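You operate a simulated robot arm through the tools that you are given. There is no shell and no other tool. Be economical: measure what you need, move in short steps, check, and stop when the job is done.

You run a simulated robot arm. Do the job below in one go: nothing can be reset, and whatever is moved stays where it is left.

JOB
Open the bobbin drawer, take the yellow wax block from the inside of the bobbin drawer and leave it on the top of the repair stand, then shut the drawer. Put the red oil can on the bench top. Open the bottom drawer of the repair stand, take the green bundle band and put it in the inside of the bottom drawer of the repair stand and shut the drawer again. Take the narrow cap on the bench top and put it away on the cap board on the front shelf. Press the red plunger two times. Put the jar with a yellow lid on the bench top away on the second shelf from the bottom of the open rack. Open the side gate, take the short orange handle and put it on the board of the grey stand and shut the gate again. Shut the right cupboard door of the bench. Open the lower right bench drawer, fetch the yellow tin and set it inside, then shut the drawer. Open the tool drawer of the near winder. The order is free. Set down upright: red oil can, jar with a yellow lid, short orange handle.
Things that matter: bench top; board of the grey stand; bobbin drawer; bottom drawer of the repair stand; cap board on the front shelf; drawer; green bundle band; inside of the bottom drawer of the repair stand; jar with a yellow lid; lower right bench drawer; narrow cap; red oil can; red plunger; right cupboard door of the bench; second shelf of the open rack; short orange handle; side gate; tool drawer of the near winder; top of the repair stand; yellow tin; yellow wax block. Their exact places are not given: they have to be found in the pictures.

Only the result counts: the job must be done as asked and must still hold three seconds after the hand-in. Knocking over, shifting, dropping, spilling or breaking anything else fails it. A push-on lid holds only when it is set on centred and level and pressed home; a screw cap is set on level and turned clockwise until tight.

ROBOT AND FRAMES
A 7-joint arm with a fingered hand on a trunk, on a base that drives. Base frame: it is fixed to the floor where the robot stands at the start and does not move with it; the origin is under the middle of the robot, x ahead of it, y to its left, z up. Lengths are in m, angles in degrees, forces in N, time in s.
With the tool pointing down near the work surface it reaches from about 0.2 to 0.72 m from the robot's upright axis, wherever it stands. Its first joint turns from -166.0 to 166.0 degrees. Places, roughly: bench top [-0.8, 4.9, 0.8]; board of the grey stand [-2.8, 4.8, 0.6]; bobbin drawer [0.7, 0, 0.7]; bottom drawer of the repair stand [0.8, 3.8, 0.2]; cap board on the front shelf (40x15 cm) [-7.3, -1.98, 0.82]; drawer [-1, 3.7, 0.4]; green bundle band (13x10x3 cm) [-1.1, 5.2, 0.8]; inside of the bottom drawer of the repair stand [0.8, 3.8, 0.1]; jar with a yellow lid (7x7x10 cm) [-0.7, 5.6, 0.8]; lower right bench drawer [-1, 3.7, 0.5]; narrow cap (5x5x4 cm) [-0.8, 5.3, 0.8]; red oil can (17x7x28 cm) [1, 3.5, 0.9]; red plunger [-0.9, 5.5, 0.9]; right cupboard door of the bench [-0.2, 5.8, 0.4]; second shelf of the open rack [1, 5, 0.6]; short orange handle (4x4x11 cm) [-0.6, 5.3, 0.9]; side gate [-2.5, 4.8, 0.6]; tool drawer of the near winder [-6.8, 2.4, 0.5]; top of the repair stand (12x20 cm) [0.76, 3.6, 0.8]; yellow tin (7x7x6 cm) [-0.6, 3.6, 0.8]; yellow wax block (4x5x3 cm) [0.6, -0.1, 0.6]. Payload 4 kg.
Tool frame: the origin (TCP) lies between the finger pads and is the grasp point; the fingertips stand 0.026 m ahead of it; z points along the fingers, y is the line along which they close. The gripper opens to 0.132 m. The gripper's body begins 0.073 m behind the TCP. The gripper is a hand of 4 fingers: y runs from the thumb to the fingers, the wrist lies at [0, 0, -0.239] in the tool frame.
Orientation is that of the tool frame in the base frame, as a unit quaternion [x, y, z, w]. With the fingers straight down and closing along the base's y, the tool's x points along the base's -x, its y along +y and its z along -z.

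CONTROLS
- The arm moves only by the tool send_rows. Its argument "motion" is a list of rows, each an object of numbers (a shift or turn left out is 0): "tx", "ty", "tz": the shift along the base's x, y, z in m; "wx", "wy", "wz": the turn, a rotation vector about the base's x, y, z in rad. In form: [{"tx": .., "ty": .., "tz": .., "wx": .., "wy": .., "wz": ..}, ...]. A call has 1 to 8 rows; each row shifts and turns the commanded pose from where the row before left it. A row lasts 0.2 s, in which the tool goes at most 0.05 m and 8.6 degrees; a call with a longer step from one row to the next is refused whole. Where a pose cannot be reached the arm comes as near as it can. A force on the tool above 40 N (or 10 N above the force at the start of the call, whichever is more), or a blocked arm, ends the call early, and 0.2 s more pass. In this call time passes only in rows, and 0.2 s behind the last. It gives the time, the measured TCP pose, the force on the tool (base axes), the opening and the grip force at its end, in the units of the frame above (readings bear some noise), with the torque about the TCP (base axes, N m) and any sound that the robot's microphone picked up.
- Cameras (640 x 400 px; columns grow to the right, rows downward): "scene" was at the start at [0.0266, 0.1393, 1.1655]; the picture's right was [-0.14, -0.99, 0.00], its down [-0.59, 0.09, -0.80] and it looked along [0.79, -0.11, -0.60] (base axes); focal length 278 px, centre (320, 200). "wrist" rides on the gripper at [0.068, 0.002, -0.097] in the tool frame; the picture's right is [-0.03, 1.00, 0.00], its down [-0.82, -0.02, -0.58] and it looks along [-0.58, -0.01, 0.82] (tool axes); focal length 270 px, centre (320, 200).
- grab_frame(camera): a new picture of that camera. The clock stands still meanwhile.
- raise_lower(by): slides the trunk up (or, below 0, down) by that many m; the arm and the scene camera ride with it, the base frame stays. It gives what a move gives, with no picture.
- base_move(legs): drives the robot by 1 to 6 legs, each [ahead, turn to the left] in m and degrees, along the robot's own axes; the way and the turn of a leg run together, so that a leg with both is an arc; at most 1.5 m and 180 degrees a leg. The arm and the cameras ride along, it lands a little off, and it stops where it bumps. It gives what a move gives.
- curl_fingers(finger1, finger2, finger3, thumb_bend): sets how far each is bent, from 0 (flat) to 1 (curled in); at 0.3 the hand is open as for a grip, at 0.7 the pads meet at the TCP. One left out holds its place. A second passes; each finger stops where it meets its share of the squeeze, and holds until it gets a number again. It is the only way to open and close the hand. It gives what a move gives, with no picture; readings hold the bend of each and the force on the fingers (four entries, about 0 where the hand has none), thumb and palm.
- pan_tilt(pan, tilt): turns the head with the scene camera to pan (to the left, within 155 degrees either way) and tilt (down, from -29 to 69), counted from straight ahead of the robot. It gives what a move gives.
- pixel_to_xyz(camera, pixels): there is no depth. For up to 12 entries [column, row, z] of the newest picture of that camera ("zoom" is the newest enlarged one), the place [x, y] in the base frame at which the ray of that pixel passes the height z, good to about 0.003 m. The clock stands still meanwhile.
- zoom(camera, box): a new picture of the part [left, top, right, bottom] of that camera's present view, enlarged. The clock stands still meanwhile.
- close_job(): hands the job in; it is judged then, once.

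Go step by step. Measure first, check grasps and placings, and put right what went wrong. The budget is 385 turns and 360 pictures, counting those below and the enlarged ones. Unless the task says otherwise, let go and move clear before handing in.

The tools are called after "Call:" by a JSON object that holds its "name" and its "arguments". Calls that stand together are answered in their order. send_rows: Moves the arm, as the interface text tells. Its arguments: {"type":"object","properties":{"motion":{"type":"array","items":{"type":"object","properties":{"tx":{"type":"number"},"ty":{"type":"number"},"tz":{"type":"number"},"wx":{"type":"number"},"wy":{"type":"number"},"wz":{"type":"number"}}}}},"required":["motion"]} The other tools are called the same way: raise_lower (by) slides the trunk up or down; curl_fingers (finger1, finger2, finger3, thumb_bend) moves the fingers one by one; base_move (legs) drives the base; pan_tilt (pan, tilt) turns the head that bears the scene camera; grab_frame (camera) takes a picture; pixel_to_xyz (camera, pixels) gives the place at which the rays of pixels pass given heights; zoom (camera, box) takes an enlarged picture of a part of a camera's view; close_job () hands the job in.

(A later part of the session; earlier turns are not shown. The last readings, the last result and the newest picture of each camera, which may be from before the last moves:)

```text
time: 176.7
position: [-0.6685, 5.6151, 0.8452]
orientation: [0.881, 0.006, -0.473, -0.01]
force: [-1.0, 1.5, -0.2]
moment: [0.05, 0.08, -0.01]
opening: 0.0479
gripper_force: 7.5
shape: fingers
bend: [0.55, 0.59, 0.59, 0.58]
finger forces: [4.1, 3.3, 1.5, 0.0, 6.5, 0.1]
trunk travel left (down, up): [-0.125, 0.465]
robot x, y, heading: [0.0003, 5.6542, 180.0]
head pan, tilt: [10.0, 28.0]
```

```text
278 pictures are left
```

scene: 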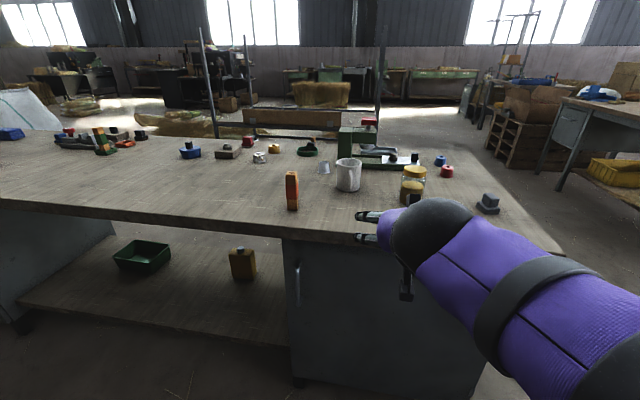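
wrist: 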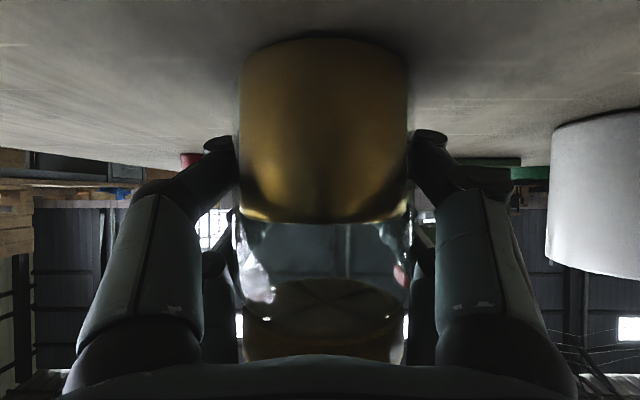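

Jar gripped lightly; squeeze more, then lift.

Call:
{"name": "curl_fingers", "arguments": {"finger1": 0.8, "finger2": 0.8, "finger3": 0.8, "thumb_bend": 0.8}}

Call:
{"name": "send_rows", "arguments": {"motion": [{"tz": 0.015}, {"tz": 0.02}, {"tz": 0.03}, {"tz": 0.03}, {"tz": 0.03}]}}

Call:
{"name": "grab_frame", "arguments": {"camera": "wrist"}}

Call:
{"name": "grab_frame", "arguments": {"camera": "scene"}}

```text
time: 177.7
position: [-0.667, 5.6135, 0.8453]
orientation: [0.881, 0.007, -0.472, -0.009]
force: [-1.3, 0.7, 0.1]
moment: [0.08, 0.13, -0.03]
opening: 0.0404
gripper_force: 41.3
shape: fingers
bend: [0.57, 0.78, 0.77, 0.59]
finger forces: [11.3, 30.3, 12.9, 0.1, 27.7, 0.0]
trunk travel left (down, up): [-0.125, 0.465]
robot x, y, heading: [-0.0003, 5.6464, 179.8]
head pan, tilt: [10.0, 28.0]
```

```text
time: 178.9
position: [-0.6683, 5.613, 0.9695]
orientation: [0.882, 0.007, -0.471, -0.009]
force: [-0.1, 0.1, -4.2]
moment: [0.03, 0.06, 0.0]
opening: 0.0409
gripper_force: 40.2
shape: fingers
bend: [0.57, 0.78, 0.77, 0.58]
finger forces: [11.4, 29.5, 12.4, 0.1, 27.2, 0.1]
trunk travel left (down, up): [-0.125, 0.465]
robot x, y, heading: [-0.005, 5.6502, 180.0]
head pan, tilt: [10.0, 28.0]
```

```text
277 pictures are left
```

wrist: 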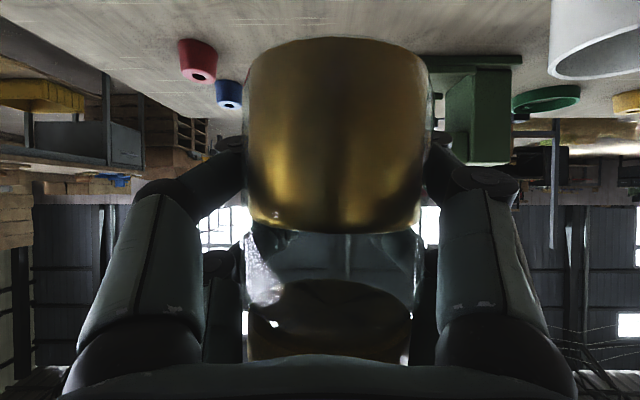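

```text
276 pictures are left
```

scene: 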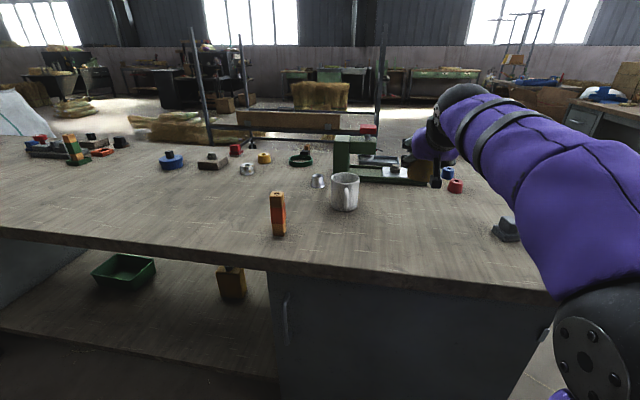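

Jar is held. Retract, raise, and drive round to face the open rack.

Call:
{"name": "send_rows", "arguments": {"motion": [{"tz": 0.03, "tx": 0.03}, {"tx": 0.05}, {"tx": 0.05}, {"tx": 0.05}, {"tx": 0.04}]}}

Call:
{"name": "base_move", "arguments": {"legs": [[0, 100], [0.6, 0], [0, 80]]}}

Call:
{"name": "grab_frame", "arguments": {"camera": "scene"}}

```text
time: 180.1
position: [-0.4536, 5.617, 0.9938]
orientation: [0.885, 0.004, -0.465, -0.011]
force: [-0.5, -1.1, -3.8]
moment: [0.02, 0.06, 0.02]
opening: 0.0405
gripper_force: 40.3
shape: fingers
bend: [0.57, 0.78, 0.77, 0.58]
finger forces: [11.5, 29.5, 12.2, 0.0, 27.1, 0.1]
trunk travel left (down, up): [-0.125, 0.465]
robot x, y, heading: [-0.0059, 5.6502, 179.8]
head pan, tilt: [10.0, 28.0]
```

```text
time: 192.0
position: [0.5535, 5.1094, 0.9956]
orientation: [-0.02, 0.885, -0.004, 0.465]
force: [0.3, -0.3, -3.7]
moment: [-0.01, -0.05, 0.0]
opening: 0.0396
gripper_force: 38.3
shape: fingers
bend: [0.57, 0.78, 0.77, 0.58]
finger forces: [11.7, 27.0, 11.0, 0.0, 26.5, 0.1]
trunk travel left (down, up): [-0.125, 0.465]
robot x, y, heading: [0.1079, 5.0627, 1.6]
head pan, tilt: [10.0, 28.0]
```

```text
275 pictures are left
```

scene: 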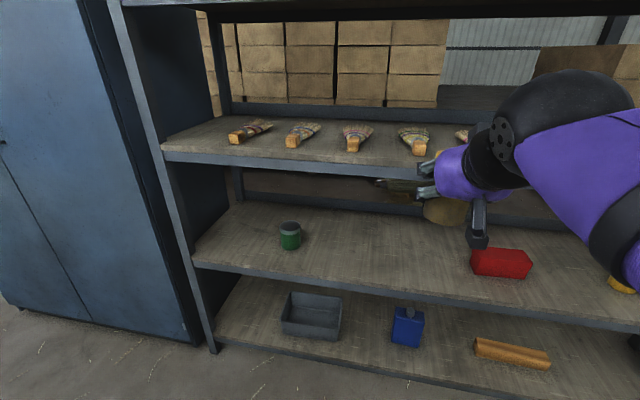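

Call:
{"name": "pixel_to_xyz", "arguments": {"camera": "scene", "pixels": [[385, 290, 0.55], [385, 290, 0.6], [385, 174, 0.9], [385, 174, 0.95], [385, 174, 1.0], [385, 376, 0.2], [385, 376, 0.3], [290, 248, 0.55], [290, 248, 0.6], [500, 276, 0.55], [385, 215, 0.55], [385, 215, 0.6]]}}

Call:
{"name": "grab_frame", "arguments": {"camera": "wrist"}}

```text
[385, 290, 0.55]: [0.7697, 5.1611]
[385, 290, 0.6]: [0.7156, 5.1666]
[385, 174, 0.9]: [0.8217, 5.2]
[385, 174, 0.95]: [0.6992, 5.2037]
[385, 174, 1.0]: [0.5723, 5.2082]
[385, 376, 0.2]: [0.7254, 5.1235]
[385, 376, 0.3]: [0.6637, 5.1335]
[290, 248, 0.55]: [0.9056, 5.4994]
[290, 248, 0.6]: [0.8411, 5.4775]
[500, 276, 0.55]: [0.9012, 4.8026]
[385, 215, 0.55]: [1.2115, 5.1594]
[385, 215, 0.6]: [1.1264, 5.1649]
```

```text
274 pictures are left
```

wrist: 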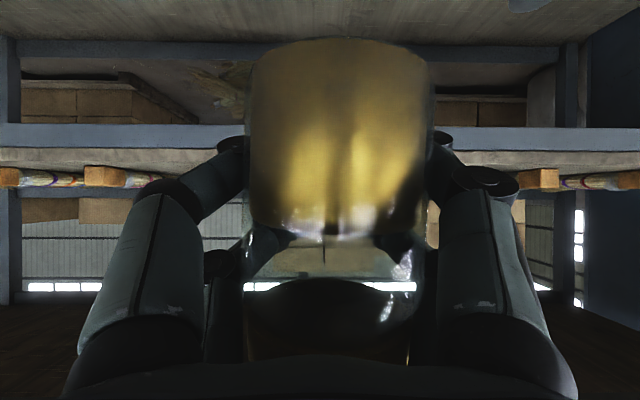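

Shelf two is at z≈0.60, rack front x≈0.72, third shelf underside ≈0.90. Lower the jar in front of the rack, then drive in.

Call:
{"name": "send_rows", "arguments": {"motion": [{"tz": -0.048, "ty": 0.008}, {"tz": -0.048, "ty": 0.008}, {"tz": -0.048, "ty": 0.008}, {"tz": -0.048, "ty": 0.008}, {"tz": -0.048, "ty": 0.008}, {"tz": -0.045, "ty": 0.008}]}}

Call:
{"name": "base_move", "arguments": {"legs": [[0.15, 0]]}}

Call:
{"name": "grab_frame", "arguments": {"camera": "scene"}}

```text
time: 193.6
position: [0.526, 5.2504, 0.7025]
orientation: [-0.117, 0.887, 0.069, 0.441]
force: [-0.8, 0.4, -5.0]
moment: [0.0, -0.07, 0.03]
opening: 0.0395
gripper_force: 36.8
shape: fingers
bend: [0.58, 0.78, 0.77, 0.58]
finger forces: [11.6, 25.9, 10.6, 0.1, 26.2, 0.1]
out of reach, approached as far as the arm can: row 6
trunk travel left (down, up): [-0.125, 0.465]
robot x, y, heading: [0.1041, 5.0619, 1.8]
head pan, tilt: [10.0, 28.0]
stopped in row 6: the arm was blocked; the commanded pose is now the measured one
```

```text
time: 194.9
position: [0.6757, 5.2542, 0.7007]
orientation: [-0.116, 0.887, 0.068, 0.441]
force: [-0.1, 0.3, -4.4]
moment: [0.01, -0.06, -0.01]
opening: 0.0393
gripper_force: 37.1
shape: fingers
bend: [0.58, 0.78, 0.77, 0.58]
finger forces: [11.8, 25.7, 10.5, 0.1, 26.2, 0.0]
trunk travel left (down, up): [-0.125, 0.465]
robot x, y, heading: [0.2553, 5.0668, 1.6]
head pan, tilt: [10.0, 28.0]
```

```text
273 pictures are left
```

scene: 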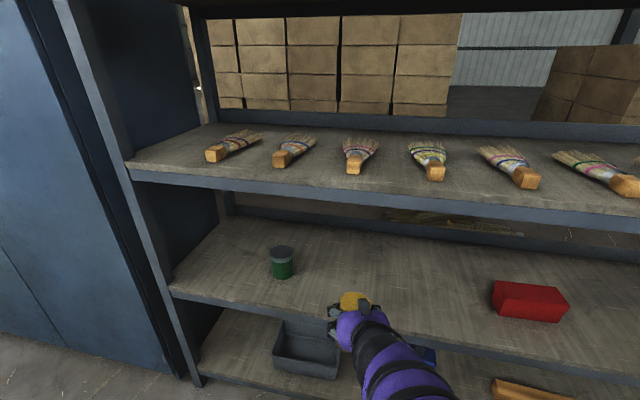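

The pose yawed ~15° left, but the jar is still upright; fine for a round jar. Advance into the shelf and begin lowering.

Call:
{"name": "send_rows", "arguments": {"motion": [{"tx": 0.035, "ty": -0.005}, {"tx": 0.035, "ty": -0.005}, {"tx": 0.035, "ty": -0.005}, {"tx": 0.035, "ty": -0.005}]}}

Call:
{"name": "grab_frame", "arguments": {"camera": "scene"}}

Call:
{"name": "grab_frame", "arguments": {"camera": "wrist"}}

```text
time: 195.9
position: [0.8175, 5.2296, 0.7023]
orientation: [-0.113, 0.887, 0.069, 0.441]
force: [2.7, -7.3, -3.7]
moment: [0.26, 0.03, 0.46]
opening: 0.0384
gripper_force: 37.0
shape: fingers
bend: [0.58, 0.78, 0.77, 0.59]
finger forces: [12.1, 24.2, 10.5, 0.0, 27.3, 0.0]
trunk travel left (down, up): [-0.125, 0.465]
robot x, y, heading: [0.2556, 5.0659, 1.6]
head pan, tilt: [10.0, 28.0]
```

```text
272 pictures are left
```

scene: 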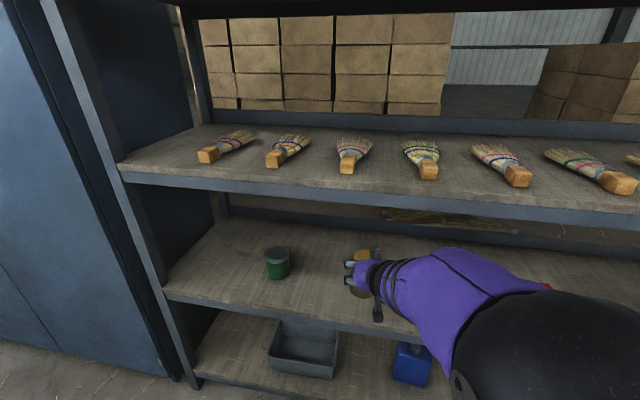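

```text
271 pictures are left
```

wrist: 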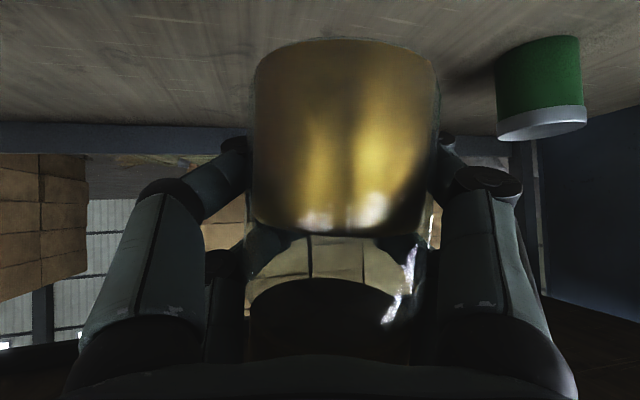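

Call:
{"name": "send_rows", "arguments": {"motion": [{"ty": -0.02}]}}

```text
time: 196.3
position: [0.8147, 5.2148, 0.7015]
orientation: [-0.116, 0.887, 0.068, 0.441]
force: [-0.5, 0.4, -3.5]
moment: [0.0, -0.08, 0.03]
opening: 0.0383
gripper_force: 36.8
shape: fingers
bend: [0.58, 0.78, 0.77, 0.59]
finger forces: [12.5, 25.1, 10.2, 0.1, 26.4, 0.0]
trunk travel left (down, up): [-0.125, 0.465]
robot x, y, heading: [0.2601, 5.0672, 1.8]
head pan, tilt: [10.0, 28.0]
```

Clear. Lower to the shelf.

Call:
{"name": "send_rows", "arguments": {"motion": [{"tz": -0.02}, {"tz": -0.015}, {"tz": -0.008}, {"tz": -0.005}]}}

Call:
{"name": "zoom", "arguments": {"camera": "scene", "box": [250, 220, 470, 350]}}

```text
time: 197.3
position: [0.8164, 5.2145, 0.6528]
orientation: [-0.115, 0.887, 0.068, 0.441]
force: [0.0, -0.3, -4.3]
moment: [0.05, -0.11, -0.03]
opening: 0.0384
gripper_force: 36.6
shape: fingers
bend: [0.58, 0.78, 0.77, 0.59]
finger forces: [12.4, 24.8, 10.1, 0.1, 26.2, 0.0]
trunk travel left (down, up): [-0.125, 0.465]
robot x, y, heading: [0.2595, 5.0652, 1.8]
head pan, tilt: [10.0, 28.0]
```

```text
2.91 times, centred on (360, 285) of scene
```

zoom: 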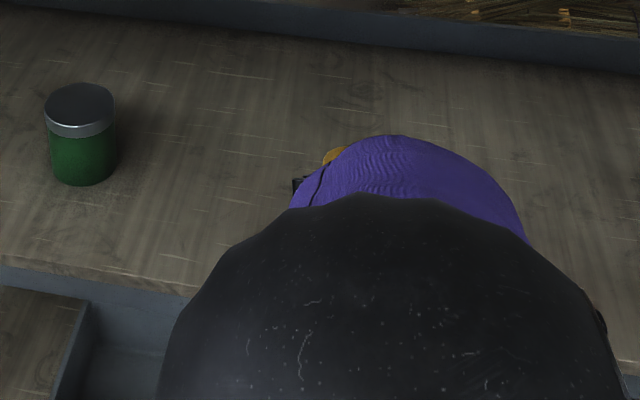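

Call:
{"name": "send_rows", "arguments": {"motion": [{"tz": -0.004}, {"tz": -0.004}, {"tz": -0.003}]}}

Call:
{"name": "grab_frame", "arguments": {"camera": "wrist"}}

```text
time: 198.1
position: [0.8166, 5.2144, 0.6419]
orientation: [-0.115, 0.887, 0.067, 0.441]
force: [0.5, 0.2, -4.2]
moment: [-0.02, -0.07, 0.02]
opening: 0.0386
gripper_force: 36.3
shape: fingers
bend: [0.58, 0.78, 0.77, 0.59]
finger forces: [12.5, 24.7, 10.1, 0.1, 26.3, 0.0]
trunk travel left (down, up): [-0.125, 0.465]
robot x, y, heading: [0.2552, 5.0594, 1.6]
head pan, tilt: [10.0, 28.0]
```

```text
269 pictures are left
```

wrist: 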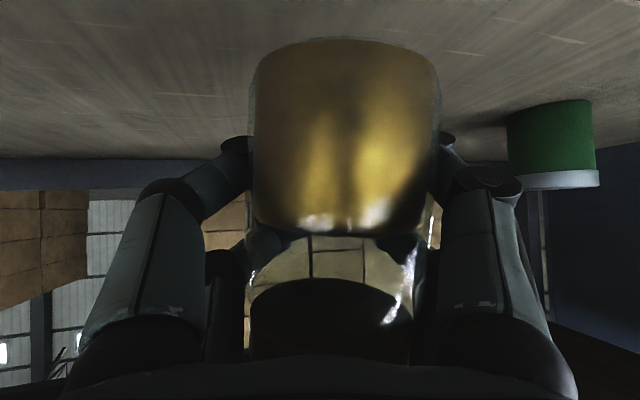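

Call:
{"name": "send_rows", "arguments": {"motion": [{"tz": -0.004}, {"tz": -0.003}, {"tz": -0.003}, {"tz": -0.003}]}}

```text
time: 199.1
position: [0.8169, 5.2143, 0.6299]
orientation: [-0.115, 0.888, 0.067, 0.441]
force: [0.5, -0.1, -4.2]
moment: [-0.01, -0.07, 0.01]
opening: 0.0385
gripper_force: 36.5
shape: fingers
bend: [0.58, 0.78, 0.77, 0.59]
finger forces: [12.4, 24.7, 10.1, 0.1, 26.3, 0.0]
trunk travel left (down, up): [-0.125, 0.465]
robot x, y, heading: [0.2546, 5.0632, 1.6]
head pan, tilt: [10.0, 28.0]
```

Call:
{"name": "send_rows", "arguments": {"motion": [{"tz": -0.004}, {"tz": -0.003}, {"tz": -0.003}, {"tz": -0.003}, {"tz": -0.003}]}}

```text
time: 200.3
position: [0.8169, 5.2135, 0.6137]
orientation: [-0.116, 0.887, 0.068, 0.442]
force: [-0.3, 1.0, -3.4]
moment: [-0.01, -0.1, -0.01]
opening: 0.0384
gripper_force: 36.5
shape: fingers
bend: [0.58, 0.78, 0.77, 0.59]
finger forces: [12.4, 24.7, 10.1, 0.1, 26.2, 0.0]
trunk travel left (down, up): [-0.125, 0.465]
robot x, y, heading: [0.2525, 5.0654, 1.5]
head pan, tilt: [10.0, 28.0]
```

Call:
{"name": "send_rows", "arguments": {"motion": [{"tz": -0.004}, {"tz": -0.003}, {"tz": -0.003}, {"tz": -0.003}, {"tz": -0.003}]}}

Call:
{"name": "grab_frame", "arguments": {"camera": "wrist"}}

```text
time: 201.5
position: [0.8172, 5.2136, 0.5982]
orientation: [-0.117, 0.887, 0.069, 0.442]
force: [0.4, -0.6, -2.3]
moment: [-0.02, -0.08, -0.03]
opening: 0.0384
gripper_force: 36.3
shape: fingers
bend: [0.58, 0.78, 0.77, 0.59]
finger forces: [12.5, 24.8, 10.0, 0.0, 26.2, 0.0]
trunk travel left (down, up): [-0.125, 0.465]
robot x, y, heading: [0.2572, 5.0644, 1.6]
head pan, tilt: [10.0, 28.0]
```

```text
268 pictures are left
```

wrist: 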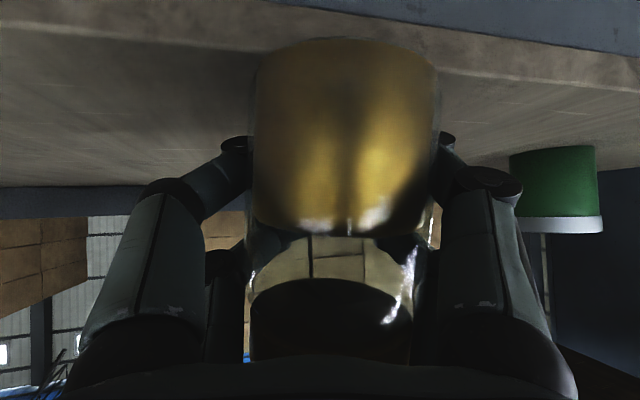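

The shelf is lower (z≈0.55) so its front edge is at x≈0.77; move the jar 7 cm further in before setting down.

Call:
{"name": "send_rows", "arguments": {"motion": [{"tz": 0.02}, {"tx": 0.03}, {"tx": 0.03}, {"tx": 0.015}, {"tz": -0.015}, {"tz": -0.006}]}}

Call:
{"name": "grab_frame", "arguments": {"camera": "wrist"}}

Call:
{"name": "grab_frame", "arguments": {"camera": "scene"}}

```text
time: 202.9
position: [0.891, 5.2141, 0.5979]
orientation: [-0.117, 0.887, 0.07, 0.441]
force: [-1.2, 0.4, 3.4]
moment: [-0.05, -0.04, -0.03]
opening: 0.0384
gripper_force: 36.8
shape: fingers
bend: [0.58, 0.78, 0.77, 0.59]
finger forces: [12.4, 25.9, 9.9, 0.0, 25.8, 0.0]
trunk travel left (down, up): [-0.125, 0.465]
robot x, y, heading: [0.2539, 5.0648, 1.7]
head pan, tilt: [10.0, 28.0]
```

```text
267 pictures are left
```

wrist: 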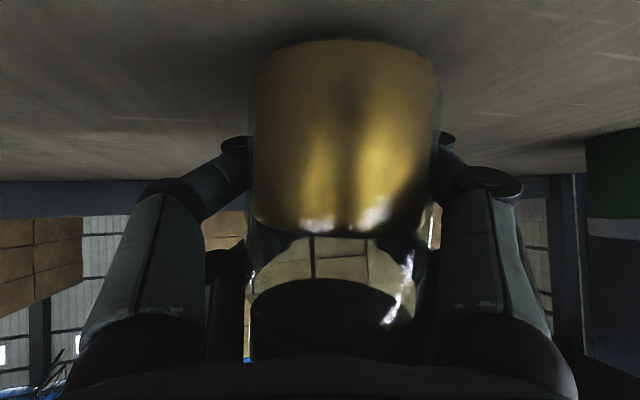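

```text
266 pictures are left
```

scene: 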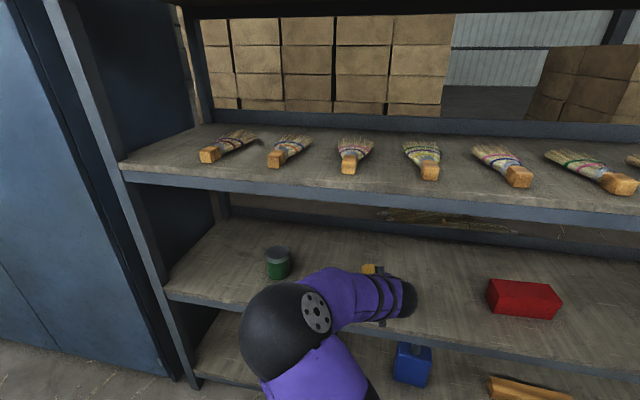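

Contact begins (force z +3.4). Press a touch and release gradually.

Call:
{"name": "send_rows", "arguments": {"motion": [{"tz": -0.003}]}}

Call:
{"name": "curl_fingers", "arguments": {"finger1": 0.53, "finger2": 0.6, "finger3": 0.6, "thumb_bend": 0.54}}

Call:
{"name": "curl_fingers", "arguments": {"finger1": 0.35, "finger2": 0.35, "finger3": 0.35, "thumb_bend": 0.35}}

Call:
{"name": "grab_frame", "arguments": {"camera": "wrist"}}

```text
time: 203.3
position: [0.8907, 5.2151, 0.5964]
orientation: [-0.115, 0.887, 0.068, 0.443]
force: [-4.1, 1.9, 18.6]
moment: [-0.17, 0.04, -0.02]
opening: 0.0375
gripper_force: 39.1
shape: fingers
bend: [0.59, 0.79, 0.78, 0.59]
finger forces: [12.9, 29.3, 9.2, 0.1, 26.1, 0.0]
trunk travel left (down, up): [-0.125, 0.465]
robot x, y, heading: [0.2541, 5.0656, 1.6]
head pan, tilt: [10.0, 28.0]
```

```text
time: 204.3
position: [0.8908, 5.2137, 0.5933]
orientation: [-0.116, 0.888, 0.068, 0.441]
force: [-0.6, -1.2, -2.7]
moment: [-0.02, -0.05, -0.01]
opening: 0.0549
gripper_force: 2.0
shape: fingers
bend: [0.53, 0.6, 0.6, 0.54]
finger forces: [0.0, 2.3, 1.7, 0.0, 0.5, 0.0]
trunk travel left (down, up): [-0.125, 0.465]
robot x, y, heading: [0.2576, 5.0689, 1.8]
head pan, tilt: [10.0, 28.0]
```

```text
time: 205.3
position: [0.8918, 5.2141, 0.5935]
orientation: [-0.116, 0.887, 0.068, 0.441]
force: [-0.2, -0.1, -0.5]
moment: [0.0, -0.01, 0.0]
opening: 0.116
gripper_force: 0.0
shape: fingers
bend: [0.35, 0.35, 0.35, 0.35]
finger forces: [0.0, 0.0, 0.0, 0.1, 0.0, 0.0]
trunk travel left (down, up): [-0.125, 0.465]
robot x, y, heading: [0.2587, 5.0659, 1.8]
head pan, tilt: [10.0, 28.0]
```

```text
265 pictures are left
```

wrist: 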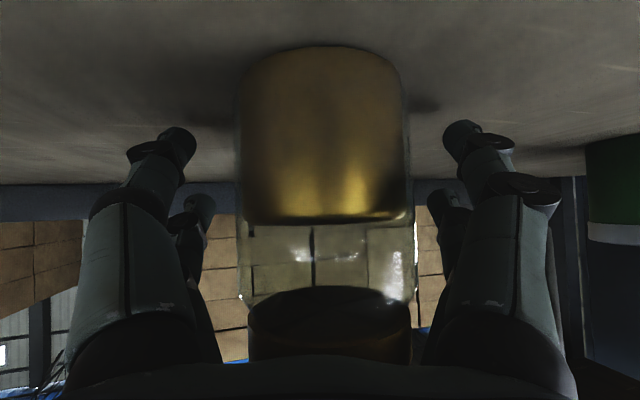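

Jar stands upright. Withdraw along the tool axis, then back off and turn the base.

Call:
{"name": "send_rows", "arguments": {"motion": [{"tx": -0.029, "ty": -0.0078}, {"tx": -0.029, "ty": -0.0078}, {"tx": -0.029, "ty": -0.0078}, {"tx": -0.029, "ty": -0.0078}, {"tx": -0.029, "ty": -0.0078}]}}

Call:
{"name": "base_move", "arguments": {"legs": [[-0.2, 0]]}}

Call:
{"name": "grab_frame", "arguments": {"camera": "scene"}}

```text
time: 206.5
position: [0.7612, 5.1779, 0.5966]
orientation: [-0.116, 0.888, 0.068, 0.439]
force: [0.1, -0.1, 0.6]
moment: [-0.01, -0.01, -0.01]
opening: 0.1163
gripper_force: 0.1
shape: fingers
bend: [0.35, 0.35, 0.35, 0.35]
finger forces: [0.1, 0.0, 0.0, 0.0, 0.1, 0.0]
out of reach, approached as far as the arm can: row 5
trunk travel left (down, up): [-0.125, 0.465]
robot x, y, heading: [0.2592, 5.0655, 1.5]
head pan, tilt: [10.0, 28.0]
```

```text
time: 208.1
position: [0.5617, 5.1735, 0.5971]
orientation: [-0.115, 0.888, 0.068, 0.44]
force: [-0.2, -0.5, 0.2]
moment: [0.0, -0.01, 0.0]
opening: 0.1162
gripper_force: 0.1
shape: fingers
bend: [0.35, 0.35, 0.35, 0.35]
finger forces: [0.0, 0.0, 0.1, 0.0, 0.1, 0.0]
trunk travel left (down, up): [-0.125, 0.465]
robot x, y, heading: [0.0549, 5.0548, 2.0]
head pan, tilt: [10.0, 28.0]
```

```text
264 pictures are left
```

scene: 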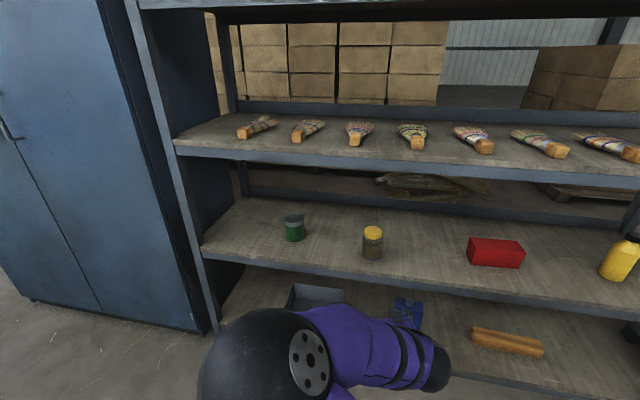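

Jar is on the second shelf. Next: open the stand's bottom drawer. Raise the arm and drive to y≈3.75 facing the stand.

Call:
{"name": "send_rows", "arguments": {"motion": [{"tz": 0.045}, {"tz": 0.045}, {"tz": 0.045}, {"tz": 0.045}, {"tz": 0.045}, {"tx": -0.02, "tz": 0.02}]}}

Call:
{"name": "base_move", "arguments": {"legs": [[0, -90], [1.3, 0], [0, 88]]}}

Call:
{"name": "pan_tilt", "arguments": {"pan": 5, "tilt": 48}}

Call:
{"name": "grab_frame", "arguments": {"camera": "scene"}}

```text
time: 209.7
position: [0.5541, 5.158, 0.8169]
orientation: [-0.094, 0.901, 0.104, 0.411]
force: [-0.4, 0.1, -0.4]
moment: [-0.02, -0.01, 0.0]
opening: 0.1165
gripper_force: 0.2
shape: fingers
bend: [0.35, 0.35, 0.35, 0.35]
finger forces: [0.0, 0.1, 0.0, 0.0, 0.0, 0.0]
trunk travel left (down, up): [-0.125, 0.465]
robot x, y, heading: [0.0572, 5.0608, 1.6]
head pan, tilt: [10.0, 28.0]
stopped in row 6: the arm was blocked; the commanded pose is now the measured one
```

```text
time: 224.6
position: [0.6082, 3.8571, 0.8174]
orientation: [-0.087, 0.902, 0.1, 0.41]
force: [0.2, -0.4, 0.0]
moment: [-0.01, 0.02, -0.01]
opening: 0.1166
gripper_force: 0.1
shape: fingers
bend: [0.35, 0.35, 0.35, 0.35]
finger forces: [0.0, 0.0, 0.0, 0.0, 0.1, 0.0]
trunk travel left (down, up): [-0.125, 0.465]
robot x, y, heading: [0.1103, 3.7656, 0.9]
head pan, tilt: [10.0, 28.0]
```

```text
time: 225.4
position: [0.6094, 3.8564, 0.8163]
orientation: [-0.087, 0.902, 0.1, 0.41]
force: [0.2, -0.6, -0.2]
moment: [0.0, 0.01, -0.01]
opening: 0.1165
gripper_force: 0.0
shape: fingers
bend: [0.35, 0.35, 0.35, 0.35]
finger forces: [0.0, 0.1, 0.0, 0.1, 0.0, 0.0]
trunk travel left (down, up): [-0.125, 0.465]
robot x, y, heading: [0.1119, 3.7618, 1.2]
head pan, tilt: [5.0, 48.0]
```

```text
263 pictures are left
```

scene: 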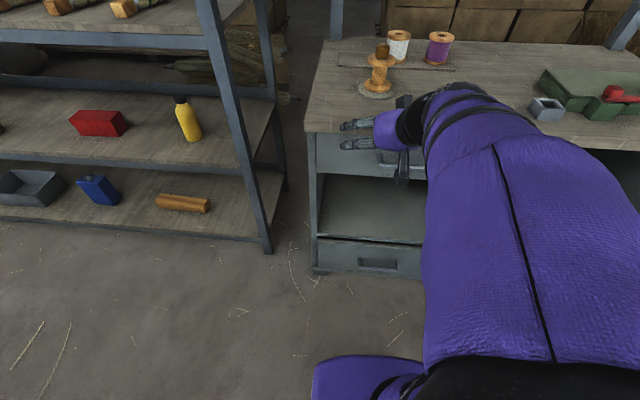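

Call:
{"name": "base_move", "arguments": {"legs": [[-0.2, 0]]}}

Call:
{"name": "zoom", "arguments": {"camera": "scene", "box": [280, 140, 460, 300]}}

Call:
{"name": "grab_frame", "arguments": {"camera": "scene"}}

```text
time: 227.0
position: [0.4092, 3.8533, 0.8181]
orientation: [-0.086, 0.902, 0.1, 0.411]
force: [0.3, -0.6, -0.2]
moment: [0.0, -0.01, 0.02]
opening: 0.1166
gripper_force: 0.0
shape: fingers
bend: [0.35, 0.35, 0.35, 0.35]
finger forces: [0.0, 0.1, 0.0, 0.0, 0.0, 0.1]
trunk travel left (down, up): [-0.125, 0.465]
robot x, y, heading: [-0.0879, 3.7654, 0.6]
head pan, tilt: [5.0, 48.0]
```

```text
2.50 times, centred on (370, 220) of scene
```

zoom: 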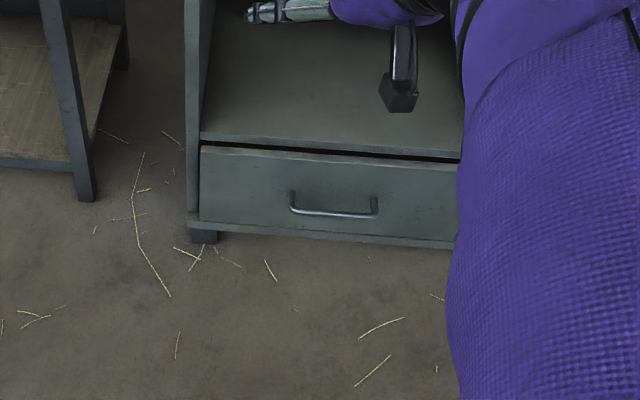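

```text
261 pictures are left
```

scene: 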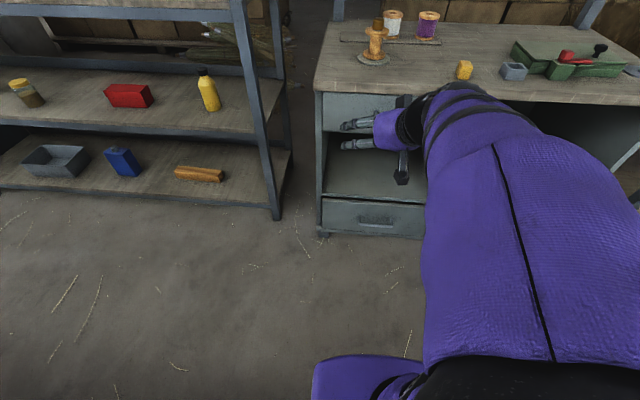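

The bottom drawer has a bow handle at px (358-393,225). Measure it, and turn the hand horizontal with vertical closing while lowering.

Call:
{"name": "pixel_to_xyz", "arguments": {"camera": "scene", "pixels": [[358, 225, 0.18], [358, 225, 0.22], [393, 226, 0.18], [393, 226, 0.22], [375, 217, 0.22], [323, 198, 0.3], [323, 230, 0.14], [395, 164, 0.72]]}}

Call:
{"name": "send_rows", "arguments": {"motion": [{"ty": -0.007, "tz": -0.025, "wx": 0.1222, "wy": -0.0287, "wz": -0.0637}, {"ty": -0.007, "tz": -0.025, "wx": 0.1222, "wy": -0.0287, "wz": -0.0637}, {"ty": -0.007, "tz": -0.025, "wx": 0.1222, "wy": -0.0287, "wz": -0.0637}, {"ty": -0.007, "tz": -0.025, "wx": 0.1222, "wy": -0.0287, "wz": -0.0637}, {"ty": -0.007, "tz": -0.025, "wx": 0.1222, "wy": -0.0287, "wz": -0.0637}, {"ty": -0.007, "tz": -0.025, "wx": 0.1222, "wy": -0.0287, "wz": -0.0637}]}}

Call:
{"name": "send_rows", "arguments": {"motion": [{"ty": -0.007, "tz": -0.025, "wx": 0.1222, "wy": -0.0287, "wz": -0.0637}, {"ty": -0.007, "tz": -0.025, "wx": 0.1222, "wy": -0.0287, "wz": -0.0637}, {"ty": -0.007, "tz": -0.025, "wx": 0.1222, "wy": -0.0287, "wz": -0.0637}, {"ty": -0.007, "tz": -0.025, "wx": 0.1222, "wy": -0.0287, "wz": -0.0637}, {"ty": -0.007, "tz": -0.025, "wx": 0.1222, "wy": -0.0287, "wz": -0.0637}, {"ty": -0.007, "tz": -0.025, "wx": 0.1222, "wy": -0.0287, "wz": -0.0637}]}}

```text
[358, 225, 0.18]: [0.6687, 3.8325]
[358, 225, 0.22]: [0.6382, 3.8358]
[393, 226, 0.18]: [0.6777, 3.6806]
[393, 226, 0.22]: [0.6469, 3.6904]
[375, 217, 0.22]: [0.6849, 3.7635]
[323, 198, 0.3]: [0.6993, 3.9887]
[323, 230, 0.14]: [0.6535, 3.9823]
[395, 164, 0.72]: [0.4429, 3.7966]
```

```text
time: 228.4
position: [0.4531, 3.8081, 0.6854]
orientation: [0.228, 0.769, 0.328, 0.499]
force: [-0.3, 0.5, 0.2]
moment: [-0.01, -0.02, 0.0]
opening: 0.1167
gripper_force: 0.0
shape: fingers
bend: [0.35, 0.35, 0.35, 0.35]
finger forces: [0.0, 0.0, 0.0, 0.1, 0.0, 0.1]
out of reach, approached as far as the arm can: row 4, 5, 6
trunk travel left (down, up): [-0.125, 0.465]
robot x, y, heading: [-0.0906, 3.7639, 0.7]
head pan, tilt: [5.0, 48.0]
```

```text
time: 229.8
position: [0.4734, 3.7646, 0.5361]
orientation: [0.5, 0.5, 0.5, 0.5]
force: [0.6, 0.3, 0.0]
moment: [0.02, -0.01, 0.0]
opening: 0.1165
gripper_force: 0.0
shape: fingers
bend: [0.35, 0.35, 0.35, 0.35]
finger forces: [0.0, 0.0, 0.0, 0.0, 0.1, 0.0]
out of reach, approached as far as the arm can: row 1, 2
trunk travel left (down, up): [-0.125, 0.465]
robot x, y, heading: [-0.0882, 3.7629, 0.7]
head pan, tilt: [5.0, 48.0]
```

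Call:
{"name": "raise_lower", "arguments": {"by": -0.12}}

Call:
{"name": "send_rows", "arguments": {"motion": [{"tz": -0.04}, {"tz": -0.04}, {"tz": -0.04}, {"tz": -0.04}, {"tz": -0.03}]}}

Call:
{"name": "grab_frame", "arguments": {"camera": "wrist"}}

Call:
{"name": "grab_frame", "arguments": {"camera": "scene"}}

```text
time: 231.3
position: [0.4725, 3.7648, 0.4164]
orientation: [0.499, 0.501, 0.501, 0.5]
force: [-0.2, -0.5, 0.4]
moment: [-0.05, 0.01, 0.01]
opening: 0.1165
gripper_force: 0.1
shape: fingers
bend: [0.35, 0.35, 0.35, 0.35]
finger forces: [0.0, 0.0, 0.0, 0.0, 0.1, 0.0]
trunk travel left (down, up): [-0.005, 0.585]
robot x, y, heading: [-0.0884, 3.7629, 0.9]
head pan, tilt: [5.0, 48.0]
```

```text
time: 232.5
position: [0.4731, 3.7649, 0.2254]
orientation: [0.498, 0.501, 0.501, 0.5]
force: [0.4, 0.0, -0.1]
moment: [0.0, -0.01, 0.0]
opening: 0.1165
gripper_force: 0.0
shape: fingers
bend: [0.35, 0.35, 0.35, 0.35]
finger forces: [0.1, 0.1, 0.0, 0.0, 0.0, 0.1]
trunk travel left (down, up): [-0.005, 0.585]
robot x, y, heading: [-0.0845, 3.7609, 0.7]
head pan, tilt: [5.0, 48.0]
```

```text
260 pictures are left
```

wrist: 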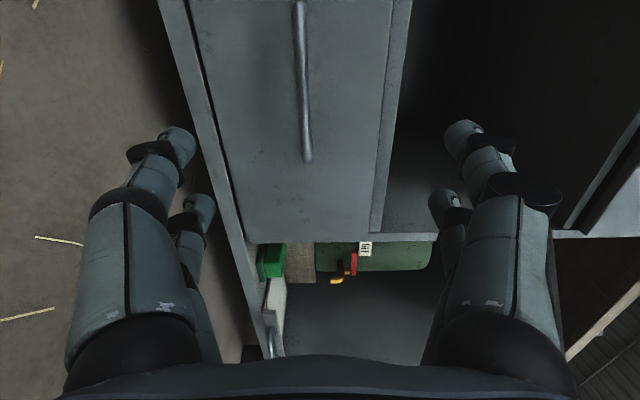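

```text
259 pictures are left
```

scene: 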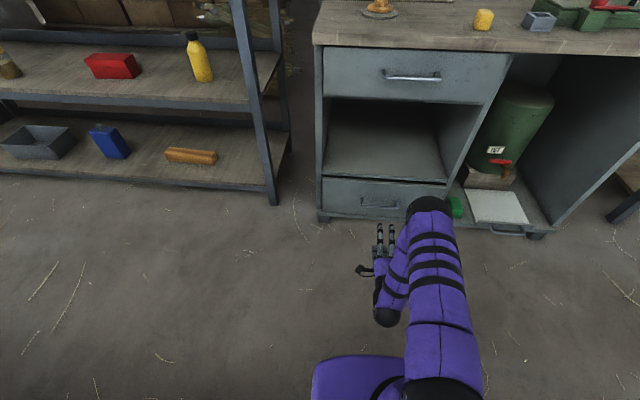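

Bar is at about x 0.647, z 0.209. Adjust height, drive 0.1 and reach in.

Call:
{"name": "base_move", "arguments": {"legs": [[0.1, 0]]}}

Call:
{"name": "send_rows", "arguments": {"motion": [{"tz": -0.015}, {"tx": 0.025}, {"tx": 0.02}]}}

Call:
{"name": "grab_frame", "arguments": {"camera": "wrist"}}

```text
time: 233.7
position: [0.5744, 3.7651, 0.2258]
orientation: [0.499, 0.501, 0.5, 0.5]
force: [0.6, 1.2, 0.5]
moment: [0.0, 0.01, 0.05]
opening: 0.1168
gripper_force: 0.1
shape: fingers
bend: [0.35, 0.35, 0.35, 0.35]
finger forces: [0.1, 0.0, 0.0, 0.1, 0.0, 0.0]
trunk travel left (down, up): [-0.005, 0.585]
robot x, y, heading: [0.0091, 3.765, 0.8]
head pan, tilt: [5.0, 48.0]
```

```text
time: 234.5
position: [0.6179, 3.765, 0.2111]
orientation: [0.499, 0.501, 0.5, 0.5]
force: [0.4, 0.1, -0.2]
moment: [0.02, 0.01, 0.02]
opening: 0.1167
gripper_force: 0.0
shape: fingers
bend: [0.35, 0.35, 0.35, 0.35]
finger forces: [0.0, 0.0, 0.0, 0.1, 0.0, 0.1]
trunk travel left (down, up): [-0.005, 0.585]
robot x, y, heading: [0.0119, 3.7623, 0.7]
head pan, tilt: [5.0, 48.0]
```

```text
258 pictures are left
```

wrist: 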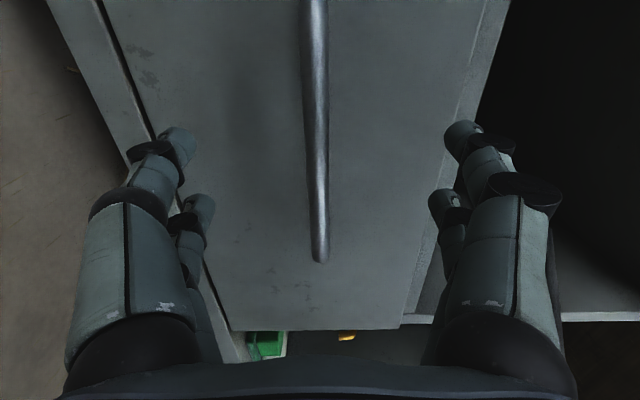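

Call:
{"name": "send_rows", "arguments": {"motion": [{"tx": 0.02}]}}

Call:
{"name": "curl_fingers", "arguments": {"finger1": 0.75, "finger2": 0.75, "finger3": 0.75, "thumb_bend": 0.75}}

Call:
{"name": "base_move", "arguments": {"legs": [[-0.15, 0]]}}

Call:
{"name": "grab_frame", "arguments": {"camera": "scene"}}

```text
time: 234.9
position: [0.6382, 3.7645, 0.2107]
orientation: [0.499, 0.502, 0.5, 0.5]
force: [0.4, 0.1, 0.7]
moment: [-0.01, -0.03, 0.0]
opening: 0.1169
gripper_force: 0.0
shape: fingers
bend: [0.35, 0.35, 0.35, 0.35]
finger forces: [0.1, 0.1, 0.1, 0.0, 0.0, 0.0]
trunk travel left (down, up): [-0.005, 0.585]
robot x, y, heading: [0.0062, 3.7641, 0.7]
head pan, tilt: [5.0, 48.0]
```

```text
time: 235.9
position: [0.6388, 3.7652, 0.2114]
orientation: [0.499, 0.5, 0.5, 0.501]
force: [3.2, 0.4, -3.9]
moment: [-0.06, 0.04, 0.02]
opening: 0.0001
gripper_force: 2.9
shape: fingers
bend: [0.73, 0.74, 0.73, 0.72]
finger forces: [0.0, 2.5, 3.1, 0.1, 0.0, 0.0]
trunk travel left (down, up): [-0.005, 0.585]
robot x, y, heading: [0.0087, 3.7673, 0.8]
head pan, tilt: [5.0, 48.0]
```

```text
time: 237.2
position: [0.5155, 3.7627, 0.2093]
orientation: [0.5, 0.501, 0.5, 0.499]
force: [0.8, 0.0, 0.1]
moment: [-0.01, 0.02, -0.06]
opening: 0.0
gripper_force: 0.0
shape: fingers
bend: [0.73, 0.74, 0.74, 0.72]
finger forces: [0.0, 0.1, 0.0, 0.0, 0.1, 0.0]
trunk travel left (down, up): [-0.005, 0.585]
robot x, y, heading: [-0.1164, 3.7574, -0.1]
head pan, tilt: [5.0, 48.0]
```

```text
257 pictures are left
```

scene: 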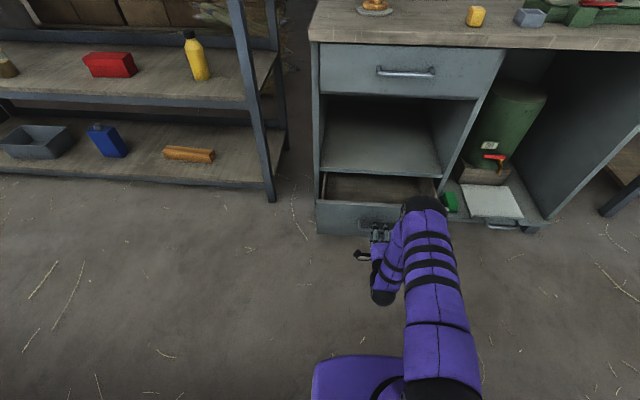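

Call:
{"name": "base_move", "arguments": {"legs": [[-0.1, 0]]}}

Call:
{"name": "grab_frame", "arguments": {"camera": "scene"}}

Call:
{"name": "grab_frame", "arguments": {"camera": "wrist"}}

```text
time: 238.0
position: [0.5156, 3.7648, 0.2115]
orientation: [0.499, 0.502, 0.501, 0.499]
force: [-0.7, -0.9, -0.2]
moment: [-0.03, 0.01, -0.01]
opening: 0.0
gripper_force: 0.1
shape: fingers
bend: [0.73, 0.74, 0.74, 0.72]
finger forces: [0.1, 0.0, 0.0, 0.0, 0.0, 0.0]
trunk travel left (down, up): [-0.005, 0.585]
robot x, y, heading: [-0.1139, 3.7637, 0.0]
head pan, tilt: [5.0, 48.0]
stopped in leg 1: the robot was blocked; the commanded pose is now the measured one
```

```text
256 pictures are left
```

scene: 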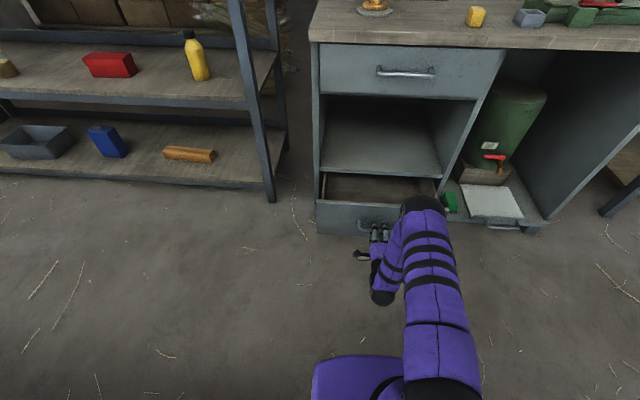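

```text
255 pictures are left
```

wrist: 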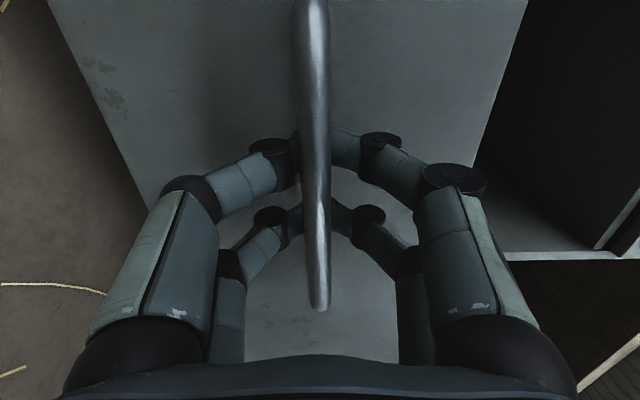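

The base hit the bench behind; the handle is still hooked. Pull on with the arm.

Call:
{"name": "send_rows", "arguments": {"motion": [{"tx": -0.025}, {"tx": -0.025}, {"tx": -0.025}, {"tx": -0.025}]}}

Call:
{"name": "grab_frame", "arguments": {"camera": "scene"}}

```text
time: 239.0
position: [0.4158, 3.7653, 0.2123]
orientation: [0.497, 0.503, 0.502, 0.498]
force: [1.1, 0.0, -1.2]
moment: [-0.02, -0.02, -0.03]
opening: 0.0001
gripper_force: 0.0
shape: fingers
bend: [0.73, 0.74, 0.74, 0.72]
finger forces: [0.0, 0.0, 0.0, 0.0, 0.0, 0.0]
trunk travel left (down, up): [-0.005, 0.585]
robot x, y, heading: [-0.1101, 3.764, 0.0]
head pan, tilt: [5.0, 48.0]
```

```text
254 pictures are left
```

scene: 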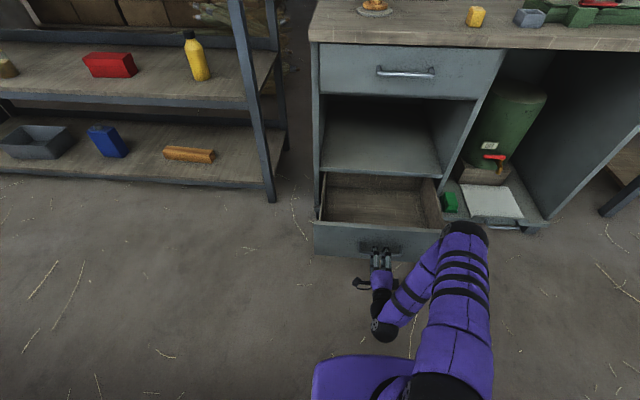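

Drawer is open ~0.22 m. Release, back out, raise trunk and hand, and return to tool-down.

Call:
{"name": "curl_fingers", "arguments": {"finger1": 0.3, "finger2": 0.3, "finger3": 0.3, "thumb_bend": 0.3}}

Call:
{"name": "send_rows", "arguments": {"motion": [{"tx": -0.03}, {"tx": -0.03}, {"tx": -0.02}, {"tz": 0.045}, {"tz": 0.045}, {"tz": 0.045}, {"tz": 0.045}]}}

Call:
{"name": "raise_lower", "arguments": {"by": 0.12}}

Call:
{"name": "send_rows", "arguments": {"motion": [{"tz": 0.04, "tx": 0.01}, {"tz": 0.04, "tx": 0.01}, {"tz": 0.04, "tx": 0.01}, {"tz": 0.04, "tx": 0.01}, {"tz": 0.04, "tx": 0.01}, {"tz": 0.04, "tx": 0.01}]}}

```text
time: 240.0
position: [0.4162, 3.767, 0.2119]
orientation: [0.498, 0.502, 0.502, 0.499]
force: [0.8, 0.7, 0.1]
moment: [0.01, -0.03, 0.02]
opening: 0.1325
gripper_force: 0.0
shape: fingers
bend: [0.3, 0.3, 0.3, 0.3]
finger forces: [0.0, 0.0, 0.0, 0.0, 0.0, 0.0]
trunk travel left (down, up): [-0.005, 0.585]
robot x, y, heading: [-0.1146, 3.7667, 0.3]
head pan, tilt: [5.0, 48.0]
```

```text
time: 241.6
position: [0.3655, 3.7664, 0.3503]
orientation: [0.499, 0.503, 0.5, 0.497]
force: [0.2, -0.7, -0.3]
moment: [-0.02, 0.01, 0.0]
opening: 0.1328
gripper_force: 0.0
shape: fingers
bend: [0.3, 0.3, 0.3, 0.3]
finger forces: [0.0, 0.0, 0.0, 0.0, 0.1, 0.0]
out of reach, approached as far as the arm can: row 6, 7
trunk travel left (down, up): [-0.005, 0.585]
robot x, y, heading: [-0.1132, 3.7634, -0.2]
head pan, tilt: [5.0, 48.0]
```

```text
time: 243.1
position: [0.3664, 3.7655, 0.4716]
orientation: [0.498, 0.502, 0.501, 0.5]
force: [0.0, -0.1, -0.1]
moment: [-0.02, 0.03, -0.02]
opening: 0.1329
gripper_force: 0.1
shape: fingers
bend: [0.3, 0.3, 0.3, 0.3]
finger forces: [0.0, 0.0, 0.0, 0.0, 0.0, 0.1]
trunk travel left (down, up): [-0.125, 0.465]
robot x, y, heading: [-0.1129, 3.7659, 0.2]
head pan, tilt: [5.0, 48.0]
```

```text
time: 244.5
position: [0.4724, 3.7657, 0.6818]
orientation: [0.499, 0.501, 0.501, 0.499]
force: [0.7, 1.4, -1.1]
moment: [-0.01, -0.02, 0.0]
opening: 0.1326
gripper_force: 0.1
shape: fingers
bend: [0.3, 0.3, 0.3, 0.3]
finger forces: [0.0, 0.0, 0.1, 0.0, 0.1, 0.0]
out of reach, approached as far as the arm can: row 1, 2, 3, 4
trunk travel left (down, up): [-0.125, 0.465]
robot x, y, heading: [-0.113, 3.7625, -0.2]
head pan, tilt: [5.0, 48.0]
```

Call:
{"name": "send_rows", "arguments": {"motion": [{"tz": 0.03}, {"tz": 0.03}, {"wx": -0.0864, "wy": 0.0864, "wz": 0.0864, "tz": 0.016}, {"wx": -0.0864, "wy": 0.0864, "wz": 0.0864, "tz": 0.016}, {"wx": -0.0864, "wy": 0.0864, "wz": 0.0864, "tz": 0.016}, {"wx": -0.0864, "wy": 0.0864, "wz": 0.0864, "tz": 0.016}, {"wx": -0.0864, "wy": 0.0864, "wz": 0.0864, "tz": 0.016}, {"wx": -0.0864, "wy": 0.0864, "wz": 0.0864, "tz": 0.016}]}}

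Call:
{"name": "send_rows", "arguments": {"motion": [{"wx": -0.0864, "wy": 0.0864, "wz": 0.0864, "tz": 0.008}, {"wx": -0.0864, "wy": 0.0864, "wz": 0.0864, "tz": 0.008}, {"wx": -0.0864, "wy": 0.0864, "wz": 0.0864, "tz": 0.008}, {"wx": -0.0864, "wy": 0.0864, "wz": 0.0864, "tz": 0.008}, {"wx": -0.0864, "wy": 0.0864, "wz": 0.0864, "tz": 0.008}, {"wx": -0.0864, "wy": 0.0864, "wz": 0.0864, "tz": 0.008}, {"wx": -0.0864, "wy": 0.0864, "wz": 0.0864, "tz": 0.008}, {"wx": -0.0864, "wy": 0.0864, "wz": 0.0864, "tz": 0.008}]}}

Call:
{"name": "base_move", "arguments": {"legs": [[0.08, 0], [0, -90], [0.25, 0], [0, -90]]}}

Call:
{"name": "pan_tilt", "arguments": {"pan": 0, "tilt": 35}}

Call:
{"name": "grab_frame", "arguments": {"camera": "scene"}}

```text
time: 246.3
position: [0.4722, 3.7664, 0.8369]
orientation: [0.323, 0.828, 0.327, 0.322]
force: [0.5, -0.5, -1.1]
moment: [0.01, 0.02, -0.02]
opening: 0.1332
gripper_force: 0.1
shape: fingers
bend: [0.3, 0.3, 0.3, 0.3]
finger forces: [0.0, 0.1, 0.0, 0.1, 0.0, 0.0]
trunk travel left (down, up): [-0.125, 0.465]
robot x, y, heading: [-0.1089, 3.7611, 0.0]
head pan, tilt: [5.0, 48.0]
```

```text
time: 248.1
position: [0.469, 3.7661, 0.8977]
orientation: [0.013, 1.0, 0.015, 0.011]
force: [-0.7, -0.3, 0.7]
moment: [0.02, 0.0, -0.03]
opening: 0.1324
gripper_force: 0.1
shape: fingers
bend: [0.3, 0.3, 0.3, 0.3]
finger forces: [0.0, 0.0, 0.0, 0.0, 0.0, 0.0]
trunk travel left (down, up): [-0.125, 0.465]
robot x, y, heading: [-0.1114, 3.7644, -0.1]
head pan, tilt: [5.0, 48.0]
```

```text
time: 259.0
position: [-0.6089, 3.5032, 0.8988]
orientation: [1.0, -0.01, -0.01, 0.014]
force: [0.8, 0.0, -0.7]
moment: [0.0, -0.01, -0.02]
opening: 0.1327
gripper_force: 0.0
shape: fingers
bend: [0.3, 0.3, 0.3, 0.3]
finger forces: [0.0, 0.1, 0.0, 0.0, 0.1, 0.1]
trunk travel left (down, up): [-0.125, 0.465]
robot x, y, heading: [-0.0304, 3.5149, -179.9]
head pan, tilt: [5.0, 48.0]
```

```text
time: 259.8
position: [-0.6102, 3.5033, 0.8976]
orientation: [1.0, -0.01, -0.012, 0.015]
force: [-0.2, -0.1, 0.9]
moment: [0.05, 0.01, 0.02]
opening: 0.1327
gripper_force: 0.1
shape: fingers
bend: [0.3, 0.3, 0.3, 0.3]
finger forces: [0.1, 0.0, 0.0, 0.0, 0.0, 0.0]
trunk travel left (down, up): [-0.125, 0.465]
robot x, y, heading: [-0.0314, 3.5099, -179.6]
head pan, tilt: [0.0, 35.0]
```

```text
253 pictures are left
```

scene: 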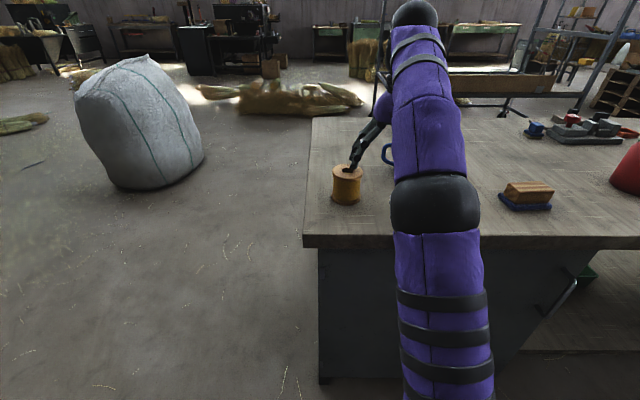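

Call:
{"name": "grab_frame", "arguments": {"camera": "wrist"}}

```text
252 pictures are left
```

wrist: 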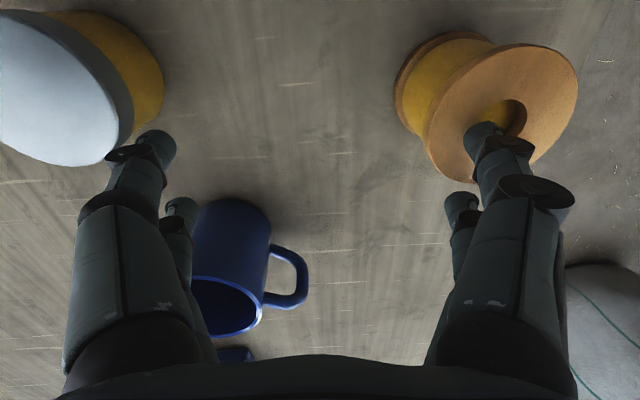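

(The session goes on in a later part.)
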